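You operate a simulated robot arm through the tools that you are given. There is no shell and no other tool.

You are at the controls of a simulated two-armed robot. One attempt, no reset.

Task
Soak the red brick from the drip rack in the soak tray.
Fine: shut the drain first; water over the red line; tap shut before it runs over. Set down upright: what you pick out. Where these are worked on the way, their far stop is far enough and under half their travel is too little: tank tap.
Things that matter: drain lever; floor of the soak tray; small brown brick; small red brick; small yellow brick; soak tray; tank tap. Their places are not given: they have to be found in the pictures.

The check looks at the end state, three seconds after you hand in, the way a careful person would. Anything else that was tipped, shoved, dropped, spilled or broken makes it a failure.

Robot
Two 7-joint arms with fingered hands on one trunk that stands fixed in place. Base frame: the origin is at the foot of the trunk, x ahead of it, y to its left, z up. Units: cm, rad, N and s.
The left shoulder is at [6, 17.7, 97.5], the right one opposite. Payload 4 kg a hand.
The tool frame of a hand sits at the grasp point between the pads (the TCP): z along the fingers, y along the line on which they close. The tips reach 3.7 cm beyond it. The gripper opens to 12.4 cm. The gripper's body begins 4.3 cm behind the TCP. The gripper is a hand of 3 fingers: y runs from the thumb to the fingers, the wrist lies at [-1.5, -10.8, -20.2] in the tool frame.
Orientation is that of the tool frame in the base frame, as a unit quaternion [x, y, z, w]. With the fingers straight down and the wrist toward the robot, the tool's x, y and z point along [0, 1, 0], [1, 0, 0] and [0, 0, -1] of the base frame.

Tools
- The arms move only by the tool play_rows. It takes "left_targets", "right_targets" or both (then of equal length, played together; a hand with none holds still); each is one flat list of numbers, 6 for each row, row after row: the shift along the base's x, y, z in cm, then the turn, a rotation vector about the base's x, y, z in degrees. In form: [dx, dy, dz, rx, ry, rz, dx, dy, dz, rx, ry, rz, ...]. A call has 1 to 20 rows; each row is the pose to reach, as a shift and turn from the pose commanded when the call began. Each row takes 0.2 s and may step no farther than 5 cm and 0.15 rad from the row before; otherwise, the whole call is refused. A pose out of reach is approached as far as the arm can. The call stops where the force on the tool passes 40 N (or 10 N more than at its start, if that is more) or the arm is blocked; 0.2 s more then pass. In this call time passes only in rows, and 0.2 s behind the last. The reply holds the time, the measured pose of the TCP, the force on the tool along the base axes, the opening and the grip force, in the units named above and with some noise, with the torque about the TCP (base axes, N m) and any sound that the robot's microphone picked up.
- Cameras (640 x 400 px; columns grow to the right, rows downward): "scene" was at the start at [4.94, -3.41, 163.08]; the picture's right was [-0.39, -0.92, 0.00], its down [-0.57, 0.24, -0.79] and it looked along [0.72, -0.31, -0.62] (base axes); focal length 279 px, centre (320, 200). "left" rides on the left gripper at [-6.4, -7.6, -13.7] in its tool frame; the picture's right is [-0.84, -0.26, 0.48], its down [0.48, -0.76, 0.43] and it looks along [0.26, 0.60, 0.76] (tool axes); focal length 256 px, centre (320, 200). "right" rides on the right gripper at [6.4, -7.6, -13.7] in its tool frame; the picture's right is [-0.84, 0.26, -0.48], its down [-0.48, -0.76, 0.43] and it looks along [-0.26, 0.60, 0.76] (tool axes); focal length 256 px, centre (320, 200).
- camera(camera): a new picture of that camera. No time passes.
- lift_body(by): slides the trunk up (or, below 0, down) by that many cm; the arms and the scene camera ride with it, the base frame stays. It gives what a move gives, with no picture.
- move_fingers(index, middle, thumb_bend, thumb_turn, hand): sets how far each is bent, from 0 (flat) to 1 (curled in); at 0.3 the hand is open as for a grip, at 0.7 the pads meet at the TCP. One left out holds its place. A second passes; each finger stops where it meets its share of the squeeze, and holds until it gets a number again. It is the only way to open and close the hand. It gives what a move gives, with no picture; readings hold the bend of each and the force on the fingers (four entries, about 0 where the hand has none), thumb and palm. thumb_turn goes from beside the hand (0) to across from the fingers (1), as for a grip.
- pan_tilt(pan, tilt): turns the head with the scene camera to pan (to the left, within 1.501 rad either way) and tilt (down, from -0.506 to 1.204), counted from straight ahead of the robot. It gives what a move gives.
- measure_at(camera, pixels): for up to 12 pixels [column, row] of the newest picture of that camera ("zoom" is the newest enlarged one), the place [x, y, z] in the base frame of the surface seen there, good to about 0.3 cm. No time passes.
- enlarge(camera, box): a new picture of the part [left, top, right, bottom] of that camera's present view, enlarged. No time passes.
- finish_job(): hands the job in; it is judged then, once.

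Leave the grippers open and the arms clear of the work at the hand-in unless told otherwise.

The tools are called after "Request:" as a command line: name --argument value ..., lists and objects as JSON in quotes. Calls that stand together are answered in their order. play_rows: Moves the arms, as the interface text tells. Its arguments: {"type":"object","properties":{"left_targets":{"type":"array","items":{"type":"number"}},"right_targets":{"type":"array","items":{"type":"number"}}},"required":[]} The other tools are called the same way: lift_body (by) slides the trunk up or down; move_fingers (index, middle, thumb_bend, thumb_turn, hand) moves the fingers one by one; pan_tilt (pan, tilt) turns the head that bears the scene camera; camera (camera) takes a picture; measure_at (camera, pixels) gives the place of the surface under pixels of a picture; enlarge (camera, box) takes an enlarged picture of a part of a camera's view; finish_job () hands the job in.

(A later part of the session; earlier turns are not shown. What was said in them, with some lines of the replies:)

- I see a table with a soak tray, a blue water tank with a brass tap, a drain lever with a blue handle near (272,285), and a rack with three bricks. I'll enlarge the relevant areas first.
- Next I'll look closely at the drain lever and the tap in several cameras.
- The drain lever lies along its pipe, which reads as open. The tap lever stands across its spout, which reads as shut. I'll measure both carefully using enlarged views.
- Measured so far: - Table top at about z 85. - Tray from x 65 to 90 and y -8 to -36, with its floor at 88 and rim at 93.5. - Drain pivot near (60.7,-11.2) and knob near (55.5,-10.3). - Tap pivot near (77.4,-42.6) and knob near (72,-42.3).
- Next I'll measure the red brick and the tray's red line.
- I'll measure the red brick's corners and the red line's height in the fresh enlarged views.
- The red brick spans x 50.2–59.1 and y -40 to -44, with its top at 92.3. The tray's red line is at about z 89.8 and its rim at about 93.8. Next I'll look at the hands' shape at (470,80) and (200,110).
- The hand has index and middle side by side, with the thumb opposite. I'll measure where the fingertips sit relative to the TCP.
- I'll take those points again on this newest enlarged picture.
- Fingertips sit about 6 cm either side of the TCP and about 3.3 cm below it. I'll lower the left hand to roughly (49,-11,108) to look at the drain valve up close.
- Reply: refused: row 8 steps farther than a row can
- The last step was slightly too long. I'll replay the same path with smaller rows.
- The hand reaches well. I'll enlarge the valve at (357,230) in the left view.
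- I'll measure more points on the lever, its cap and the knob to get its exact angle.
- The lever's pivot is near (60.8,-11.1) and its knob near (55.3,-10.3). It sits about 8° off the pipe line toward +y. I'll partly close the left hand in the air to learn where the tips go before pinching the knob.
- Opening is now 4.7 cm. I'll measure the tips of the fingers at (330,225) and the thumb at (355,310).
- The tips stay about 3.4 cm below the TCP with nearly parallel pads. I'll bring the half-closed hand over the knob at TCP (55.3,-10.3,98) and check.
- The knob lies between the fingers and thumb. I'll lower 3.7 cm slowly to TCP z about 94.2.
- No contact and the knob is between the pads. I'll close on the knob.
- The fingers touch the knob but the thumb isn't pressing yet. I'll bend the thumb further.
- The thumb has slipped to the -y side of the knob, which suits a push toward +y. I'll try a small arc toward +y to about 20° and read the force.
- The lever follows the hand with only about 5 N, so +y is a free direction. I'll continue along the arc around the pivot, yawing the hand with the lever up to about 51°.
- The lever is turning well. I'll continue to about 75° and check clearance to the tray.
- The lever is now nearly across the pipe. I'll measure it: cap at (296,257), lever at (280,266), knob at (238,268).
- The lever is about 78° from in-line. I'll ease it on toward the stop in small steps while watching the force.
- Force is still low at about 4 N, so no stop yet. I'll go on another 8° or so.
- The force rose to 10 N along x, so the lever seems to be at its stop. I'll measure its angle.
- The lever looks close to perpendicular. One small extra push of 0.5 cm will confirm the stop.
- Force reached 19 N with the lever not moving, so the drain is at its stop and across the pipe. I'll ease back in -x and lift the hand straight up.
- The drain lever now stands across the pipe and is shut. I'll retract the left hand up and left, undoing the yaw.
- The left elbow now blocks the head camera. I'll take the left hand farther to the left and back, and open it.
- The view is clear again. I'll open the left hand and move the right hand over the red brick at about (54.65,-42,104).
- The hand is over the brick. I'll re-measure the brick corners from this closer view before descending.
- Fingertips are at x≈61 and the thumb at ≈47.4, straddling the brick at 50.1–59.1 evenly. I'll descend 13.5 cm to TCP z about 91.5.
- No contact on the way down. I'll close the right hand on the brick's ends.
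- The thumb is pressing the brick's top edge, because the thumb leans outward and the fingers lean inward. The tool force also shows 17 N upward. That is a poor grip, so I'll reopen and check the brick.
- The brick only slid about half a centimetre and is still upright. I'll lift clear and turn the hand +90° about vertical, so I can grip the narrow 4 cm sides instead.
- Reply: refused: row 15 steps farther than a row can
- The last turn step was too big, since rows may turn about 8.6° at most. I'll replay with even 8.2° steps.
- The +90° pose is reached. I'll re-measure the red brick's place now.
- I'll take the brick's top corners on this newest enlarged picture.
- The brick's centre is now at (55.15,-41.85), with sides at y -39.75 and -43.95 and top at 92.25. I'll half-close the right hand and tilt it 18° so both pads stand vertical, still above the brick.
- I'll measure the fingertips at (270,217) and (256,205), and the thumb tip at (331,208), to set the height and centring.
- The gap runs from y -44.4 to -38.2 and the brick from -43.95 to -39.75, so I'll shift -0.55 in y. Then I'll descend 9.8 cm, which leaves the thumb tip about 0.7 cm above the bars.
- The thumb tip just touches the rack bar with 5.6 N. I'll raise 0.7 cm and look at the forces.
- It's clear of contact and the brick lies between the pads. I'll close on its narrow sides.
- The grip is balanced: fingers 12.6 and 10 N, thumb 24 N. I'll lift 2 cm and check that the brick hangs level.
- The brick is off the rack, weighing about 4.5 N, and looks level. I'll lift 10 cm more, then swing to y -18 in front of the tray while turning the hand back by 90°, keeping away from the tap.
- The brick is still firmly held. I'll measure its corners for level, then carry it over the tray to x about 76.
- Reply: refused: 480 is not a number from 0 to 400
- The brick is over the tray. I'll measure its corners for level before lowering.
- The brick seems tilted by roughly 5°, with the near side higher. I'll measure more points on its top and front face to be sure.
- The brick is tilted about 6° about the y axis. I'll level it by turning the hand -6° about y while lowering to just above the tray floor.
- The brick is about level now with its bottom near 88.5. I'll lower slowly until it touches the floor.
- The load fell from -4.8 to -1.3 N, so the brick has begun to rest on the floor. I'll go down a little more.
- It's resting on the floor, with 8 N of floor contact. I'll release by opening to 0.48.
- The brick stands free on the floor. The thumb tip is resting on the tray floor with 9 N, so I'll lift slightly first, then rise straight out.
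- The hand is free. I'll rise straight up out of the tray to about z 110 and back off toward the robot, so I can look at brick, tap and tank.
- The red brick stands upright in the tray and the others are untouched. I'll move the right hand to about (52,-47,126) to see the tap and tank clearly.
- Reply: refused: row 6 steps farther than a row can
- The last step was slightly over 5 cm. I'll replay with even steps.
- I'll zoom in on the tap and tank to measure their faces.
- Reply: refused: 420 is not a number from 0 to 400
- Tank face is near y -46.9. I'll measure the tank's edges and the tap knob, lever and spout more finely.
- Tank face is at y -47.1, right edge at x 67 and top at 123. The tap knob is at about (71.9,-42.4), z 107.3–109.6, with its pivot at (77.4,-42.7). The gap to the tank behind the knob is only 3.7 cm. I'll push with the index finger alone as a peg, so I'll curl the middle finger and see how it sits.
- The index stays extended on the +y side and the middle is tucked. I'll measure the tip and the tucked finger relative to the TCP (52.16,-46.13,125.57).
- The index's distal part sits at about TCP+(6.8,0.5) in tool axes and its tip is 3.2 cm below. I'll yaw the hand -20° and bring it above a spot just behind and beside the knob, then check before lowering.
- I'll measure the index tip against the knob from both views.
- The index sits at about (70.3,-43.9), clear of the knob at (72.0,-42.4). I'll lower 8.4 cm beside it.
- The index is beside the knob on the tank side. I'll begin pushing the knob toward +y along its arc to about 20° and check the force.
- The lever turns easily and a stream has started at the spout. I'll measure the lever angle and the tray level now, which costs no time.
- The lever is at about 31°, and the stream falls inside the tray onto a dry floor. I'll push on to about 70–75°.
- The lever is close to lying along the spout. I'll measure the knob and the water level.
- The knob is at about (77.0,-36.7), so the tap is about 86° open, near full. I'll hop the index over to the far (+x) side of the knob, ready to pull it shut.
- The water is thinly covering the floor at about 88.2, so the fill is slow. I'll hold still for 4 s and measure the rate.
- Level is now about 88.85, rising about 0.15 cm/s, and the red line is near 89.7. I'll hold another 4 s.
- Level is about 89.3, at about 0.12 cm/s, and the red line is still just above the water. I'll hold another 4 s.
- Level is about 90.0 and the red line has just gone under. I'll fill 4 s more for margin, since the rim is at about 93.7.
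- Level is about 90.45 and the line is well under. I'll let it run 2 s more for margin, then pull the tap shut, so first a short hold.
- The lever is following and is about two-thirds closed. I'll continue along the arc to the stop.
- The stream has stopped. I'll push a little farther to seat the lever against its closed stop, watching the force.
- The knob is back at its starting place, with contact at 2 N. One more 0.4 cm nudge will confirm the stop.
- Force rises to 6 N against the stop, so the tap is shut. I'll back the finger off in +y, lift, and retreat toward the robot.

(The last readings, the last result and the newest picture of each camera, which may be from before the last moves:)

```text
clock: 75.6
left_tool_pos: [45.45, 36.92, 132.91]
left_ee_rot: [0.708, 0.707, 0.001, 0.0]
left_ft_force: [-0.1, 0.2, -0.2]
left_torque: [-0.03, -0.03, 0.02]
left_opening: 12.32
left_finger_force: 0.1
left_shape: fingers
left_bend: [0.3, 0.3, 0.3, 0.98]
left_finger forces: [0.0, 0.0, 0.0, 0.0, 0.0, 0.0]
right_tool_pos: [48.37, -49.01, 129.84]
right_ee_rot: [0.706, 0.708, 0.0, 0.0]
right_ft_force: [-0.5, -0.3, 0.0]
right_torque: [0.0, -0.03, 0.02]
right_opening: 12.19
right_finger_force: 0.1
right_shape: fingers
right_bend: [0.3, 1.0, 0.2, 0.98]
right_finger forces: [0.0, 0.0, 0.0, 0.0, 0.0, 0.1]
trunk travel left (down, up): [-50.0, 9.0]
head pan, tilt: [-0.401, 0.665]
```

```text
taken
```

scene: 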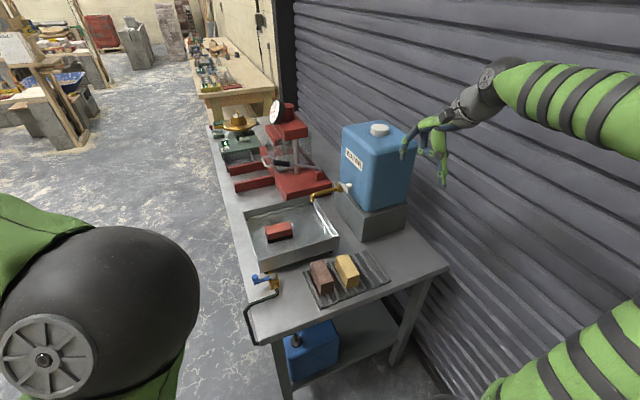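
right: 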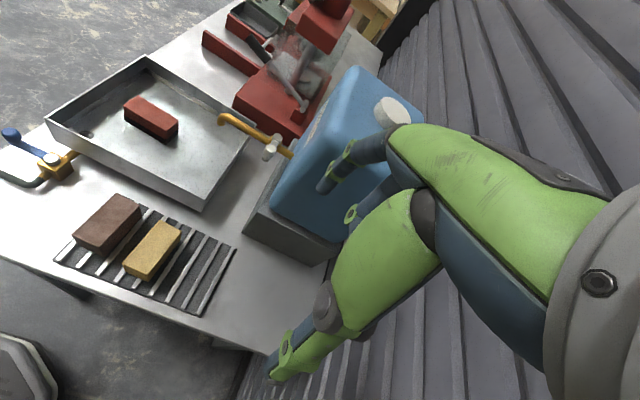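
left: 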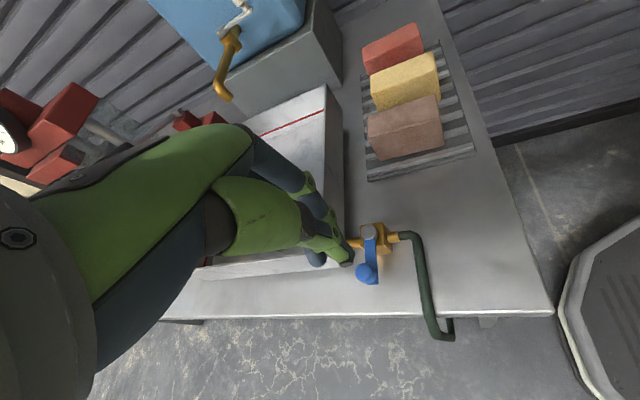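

The tap is shut and everything looks in order. I'll open the right hand and inspect the tray, level, tap and drain up close.

Request:
move_fingers --hand "right" --index 0.3 --middle 0.3 --thumb_bend 0.3

Request:
enlarge --camera "scene" --box '[235, 170, 375, 285]'

Request:
measure_at --camera "zoom" --pixels '[[300, 240], [150, 210], [320, 170], [200, 290], [350, 220], [165, 200], [260, 195], [200, 205], [270, 230]]'

Request:
enlarge --camera "scene" --box '[300, 170, 370, 215]'

Request:
enlarge --camera "scene" --box '[240, 255, 304, 310]'

```text
clock: 76.6
left_tool_pos: [45.46, 37.08, 132.82]
left_ee_rot: [0.707, 0.707, 0.0, 0.0]
left_ft_force: [-0.2, 0.6, 0.1]
left_torque: [0.01, 0.0, -0.01]
left_opening: 12.3
left_finger_force: 0.0
left_shape: fingers
left_bend: [0.3, 0.3, 0.3, 0.98]
left_finger forces: [0.1, 0.0, 0.0, 0.0, 0.0, 0.0]
right_tool_pos: [48.45, -48.79, 129.79]
right_ee_rot: [0.707, 0.707, 0.0, 0.0]
right_ft_force: [0.2, 0.2, -0.2]
right_torque: [0.01, 0.02, 0.01]
right_opening: 12.33
right_finger_force: 0.0
right_shape: fingers
right_bend: [0.3, 0.3, 0.3, 0.98]
right_finger forces: [0.0, 0.1, 0.0, 0.0, 0.1, 0.0]
trunk travel left (down, up): [-50.0, 9.0]
head pan, tilt: [-0.401, 0.665]
```

```text
3.48 times, centred on (305, 228) of scene
```

zoom: 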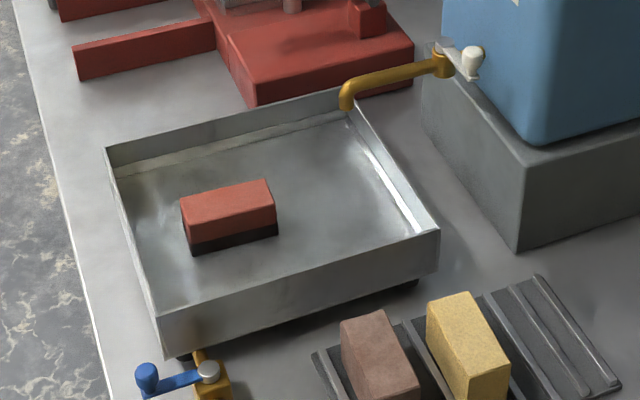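

```text
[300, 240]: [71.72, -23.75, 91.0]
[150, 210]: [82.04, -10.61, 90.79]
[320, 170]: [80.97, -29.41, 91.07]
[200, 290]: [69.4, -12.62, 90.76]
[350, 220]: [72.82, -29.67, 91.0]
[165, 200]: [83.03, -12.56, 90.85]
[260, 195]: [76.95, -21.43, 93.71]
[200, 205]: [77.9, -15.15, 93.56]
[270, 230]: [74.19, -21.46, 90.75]
```

```text
8.89 times, centred on (335, 192) of scene
```

zoom: 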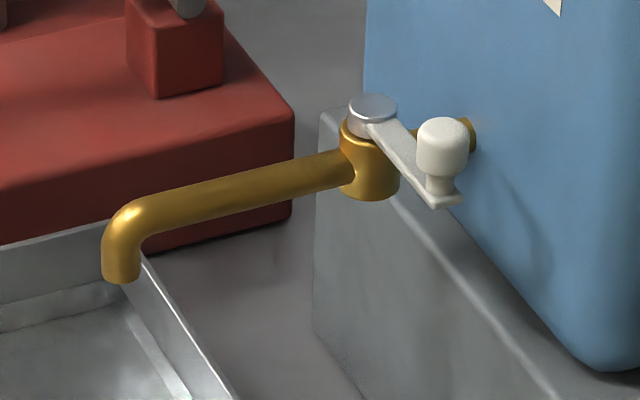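

```text
7.27 times, centred on (272, 282) of scene
```

zoom: 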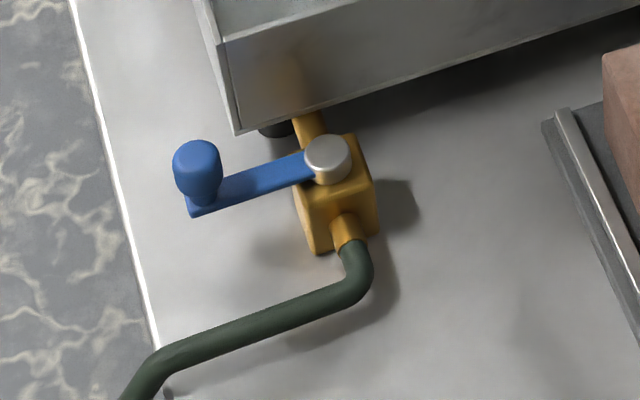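

Water is at about 90.9, over the red line and well below the rim. The tap lever is back across the spout, the drain lever is across its pipe, and the brick is upright. I'll raise the right arm clear and recheck that the level holds.

Request:
play_rows --right_targets '[-0.5, 0, 3, 0, 0, 0, -1, 0, 6, 0, 0, 0, -1.5, -0.3, 9, 0, 0, 0, -2, -0.6, 13, 0, 0, 0, -2, -0.6, 13, 0, 0, 0, -2, -0.6, 13, 0, 0, 0, -2, -0.6, 13, 0, 0, 0, -2, -0.6, 13, 0, 0, 0, -2, -0.6, 13, 0, 0, 0, -2, -0.6, 13, 0, 0, 0, -2, -0.6, 13, 0, 0, 0, -2, -0.6, 13, 0, 0, 0, -2, -0.6, 13, 0, 0, 0, -2, -0.6, 13, 0, 0, 0, -2, -0.6, 13, 0, 0, 0]'

Request:
camera --camera "scene"

Request:
enlarge --camera "scene" --box '[235, 170, 375, 285]'

Request:
measure_at --camera "zoom" --pixels '[[300, 240], [150, 210], [320, 170], [200, 290], [350, 220], [165, 200], [260, 195], [200, 205], [270, 230]]'

```text
clock: 79.8
left_tool_pos: [45.54, 37.03, 132.85]
left_ee_rot: [0.707, 0.707, 0.0, 0.0]
left_ft_force: [-0.5, -0.9, -0.2]
left_torque: [0.05, 0.02, 0.0]
left_opening: 12.33
left_finger_force: 0.0
left_shape: fingers
left_bend: [0.3, 0.3, 0.3, 0.98]
left_finger forces: [0.0, 0.0, 0.0, 0.0, 0.0, 0.1]
right_tool_pos: [46.28, -49.48, 142.68]
right_ee_rot: [0.707, 0.707, 0.0, 0.0]
right_ft_force: [0.0, 0.4, 0.4]
right_torque: [0.04, 0.0, 0.0]
right_opening: 12.33
right_finger_force: 0.0
right_shape: fingers
right_bend: [0.3, 0.3, 0.3, 0.98]
right_finger forces: [0.0, 0.0, 0.1, 0.1, 0.1, 0.0]
trunk travel left (down, up): [-50.0, 9.0]
head pan, tilt: [-0.401, 0.665]
```

```text
taken
```

scene: 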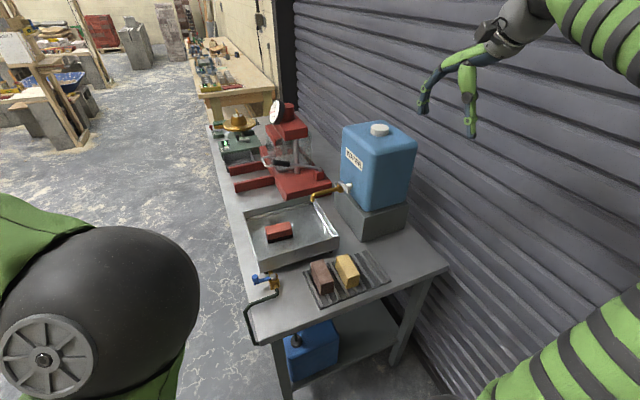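

```text
3.48 times, centred on (305, 228) of scene
```

zoom: 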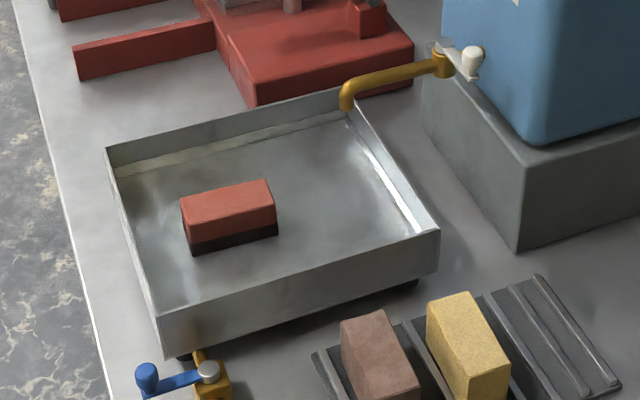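

```text
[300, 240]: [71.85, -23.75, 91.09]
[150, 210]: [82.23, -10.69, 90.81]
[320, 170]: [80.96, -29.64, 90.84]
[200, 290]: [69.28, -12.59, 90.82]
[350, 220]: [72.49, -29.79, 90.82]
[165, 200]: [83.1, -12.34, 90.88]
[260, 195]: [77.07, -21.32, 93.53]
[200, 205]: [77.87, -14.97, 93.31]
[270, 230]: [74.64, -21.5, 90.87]
```

The level holds at 90.9 cm. The red brick stands upright in the water, the drain and tap are shut, the other bricks are undisturbed, and both hands are open and clear. I'm handing the job in.

Request:
finish_job

```text
The job is handed in.
```

The red brick is standing upright in the soak tray. The water sits at about 90.9 cm, roughly 1 cm over the red line and nearly 3 cm below the rim. The brick is about half covered.

- **Drain:** I shut it first, turning the lever to its stop across the pipe.
- **Tap:** I opened it to about 86°, nearly full travel, then closed it back to its stop. The level stayed the same over the last 3 seconds I watched.
- **Other bricks:** The brown and yellow bricks are still upright on the rack. My first grip on the red brick slid it about half a centimetre there, so I released it and gripped its narrow sides instead.
- **Contact:** While gripping, the thumb touched a rack bar lightly (about 6 N), and it rested on the tray floor (about 10 N) when I let the brick go. Nothing looked moved by either.

Both hands are open and clear of the work. The job is handed in; no result has come back yet.
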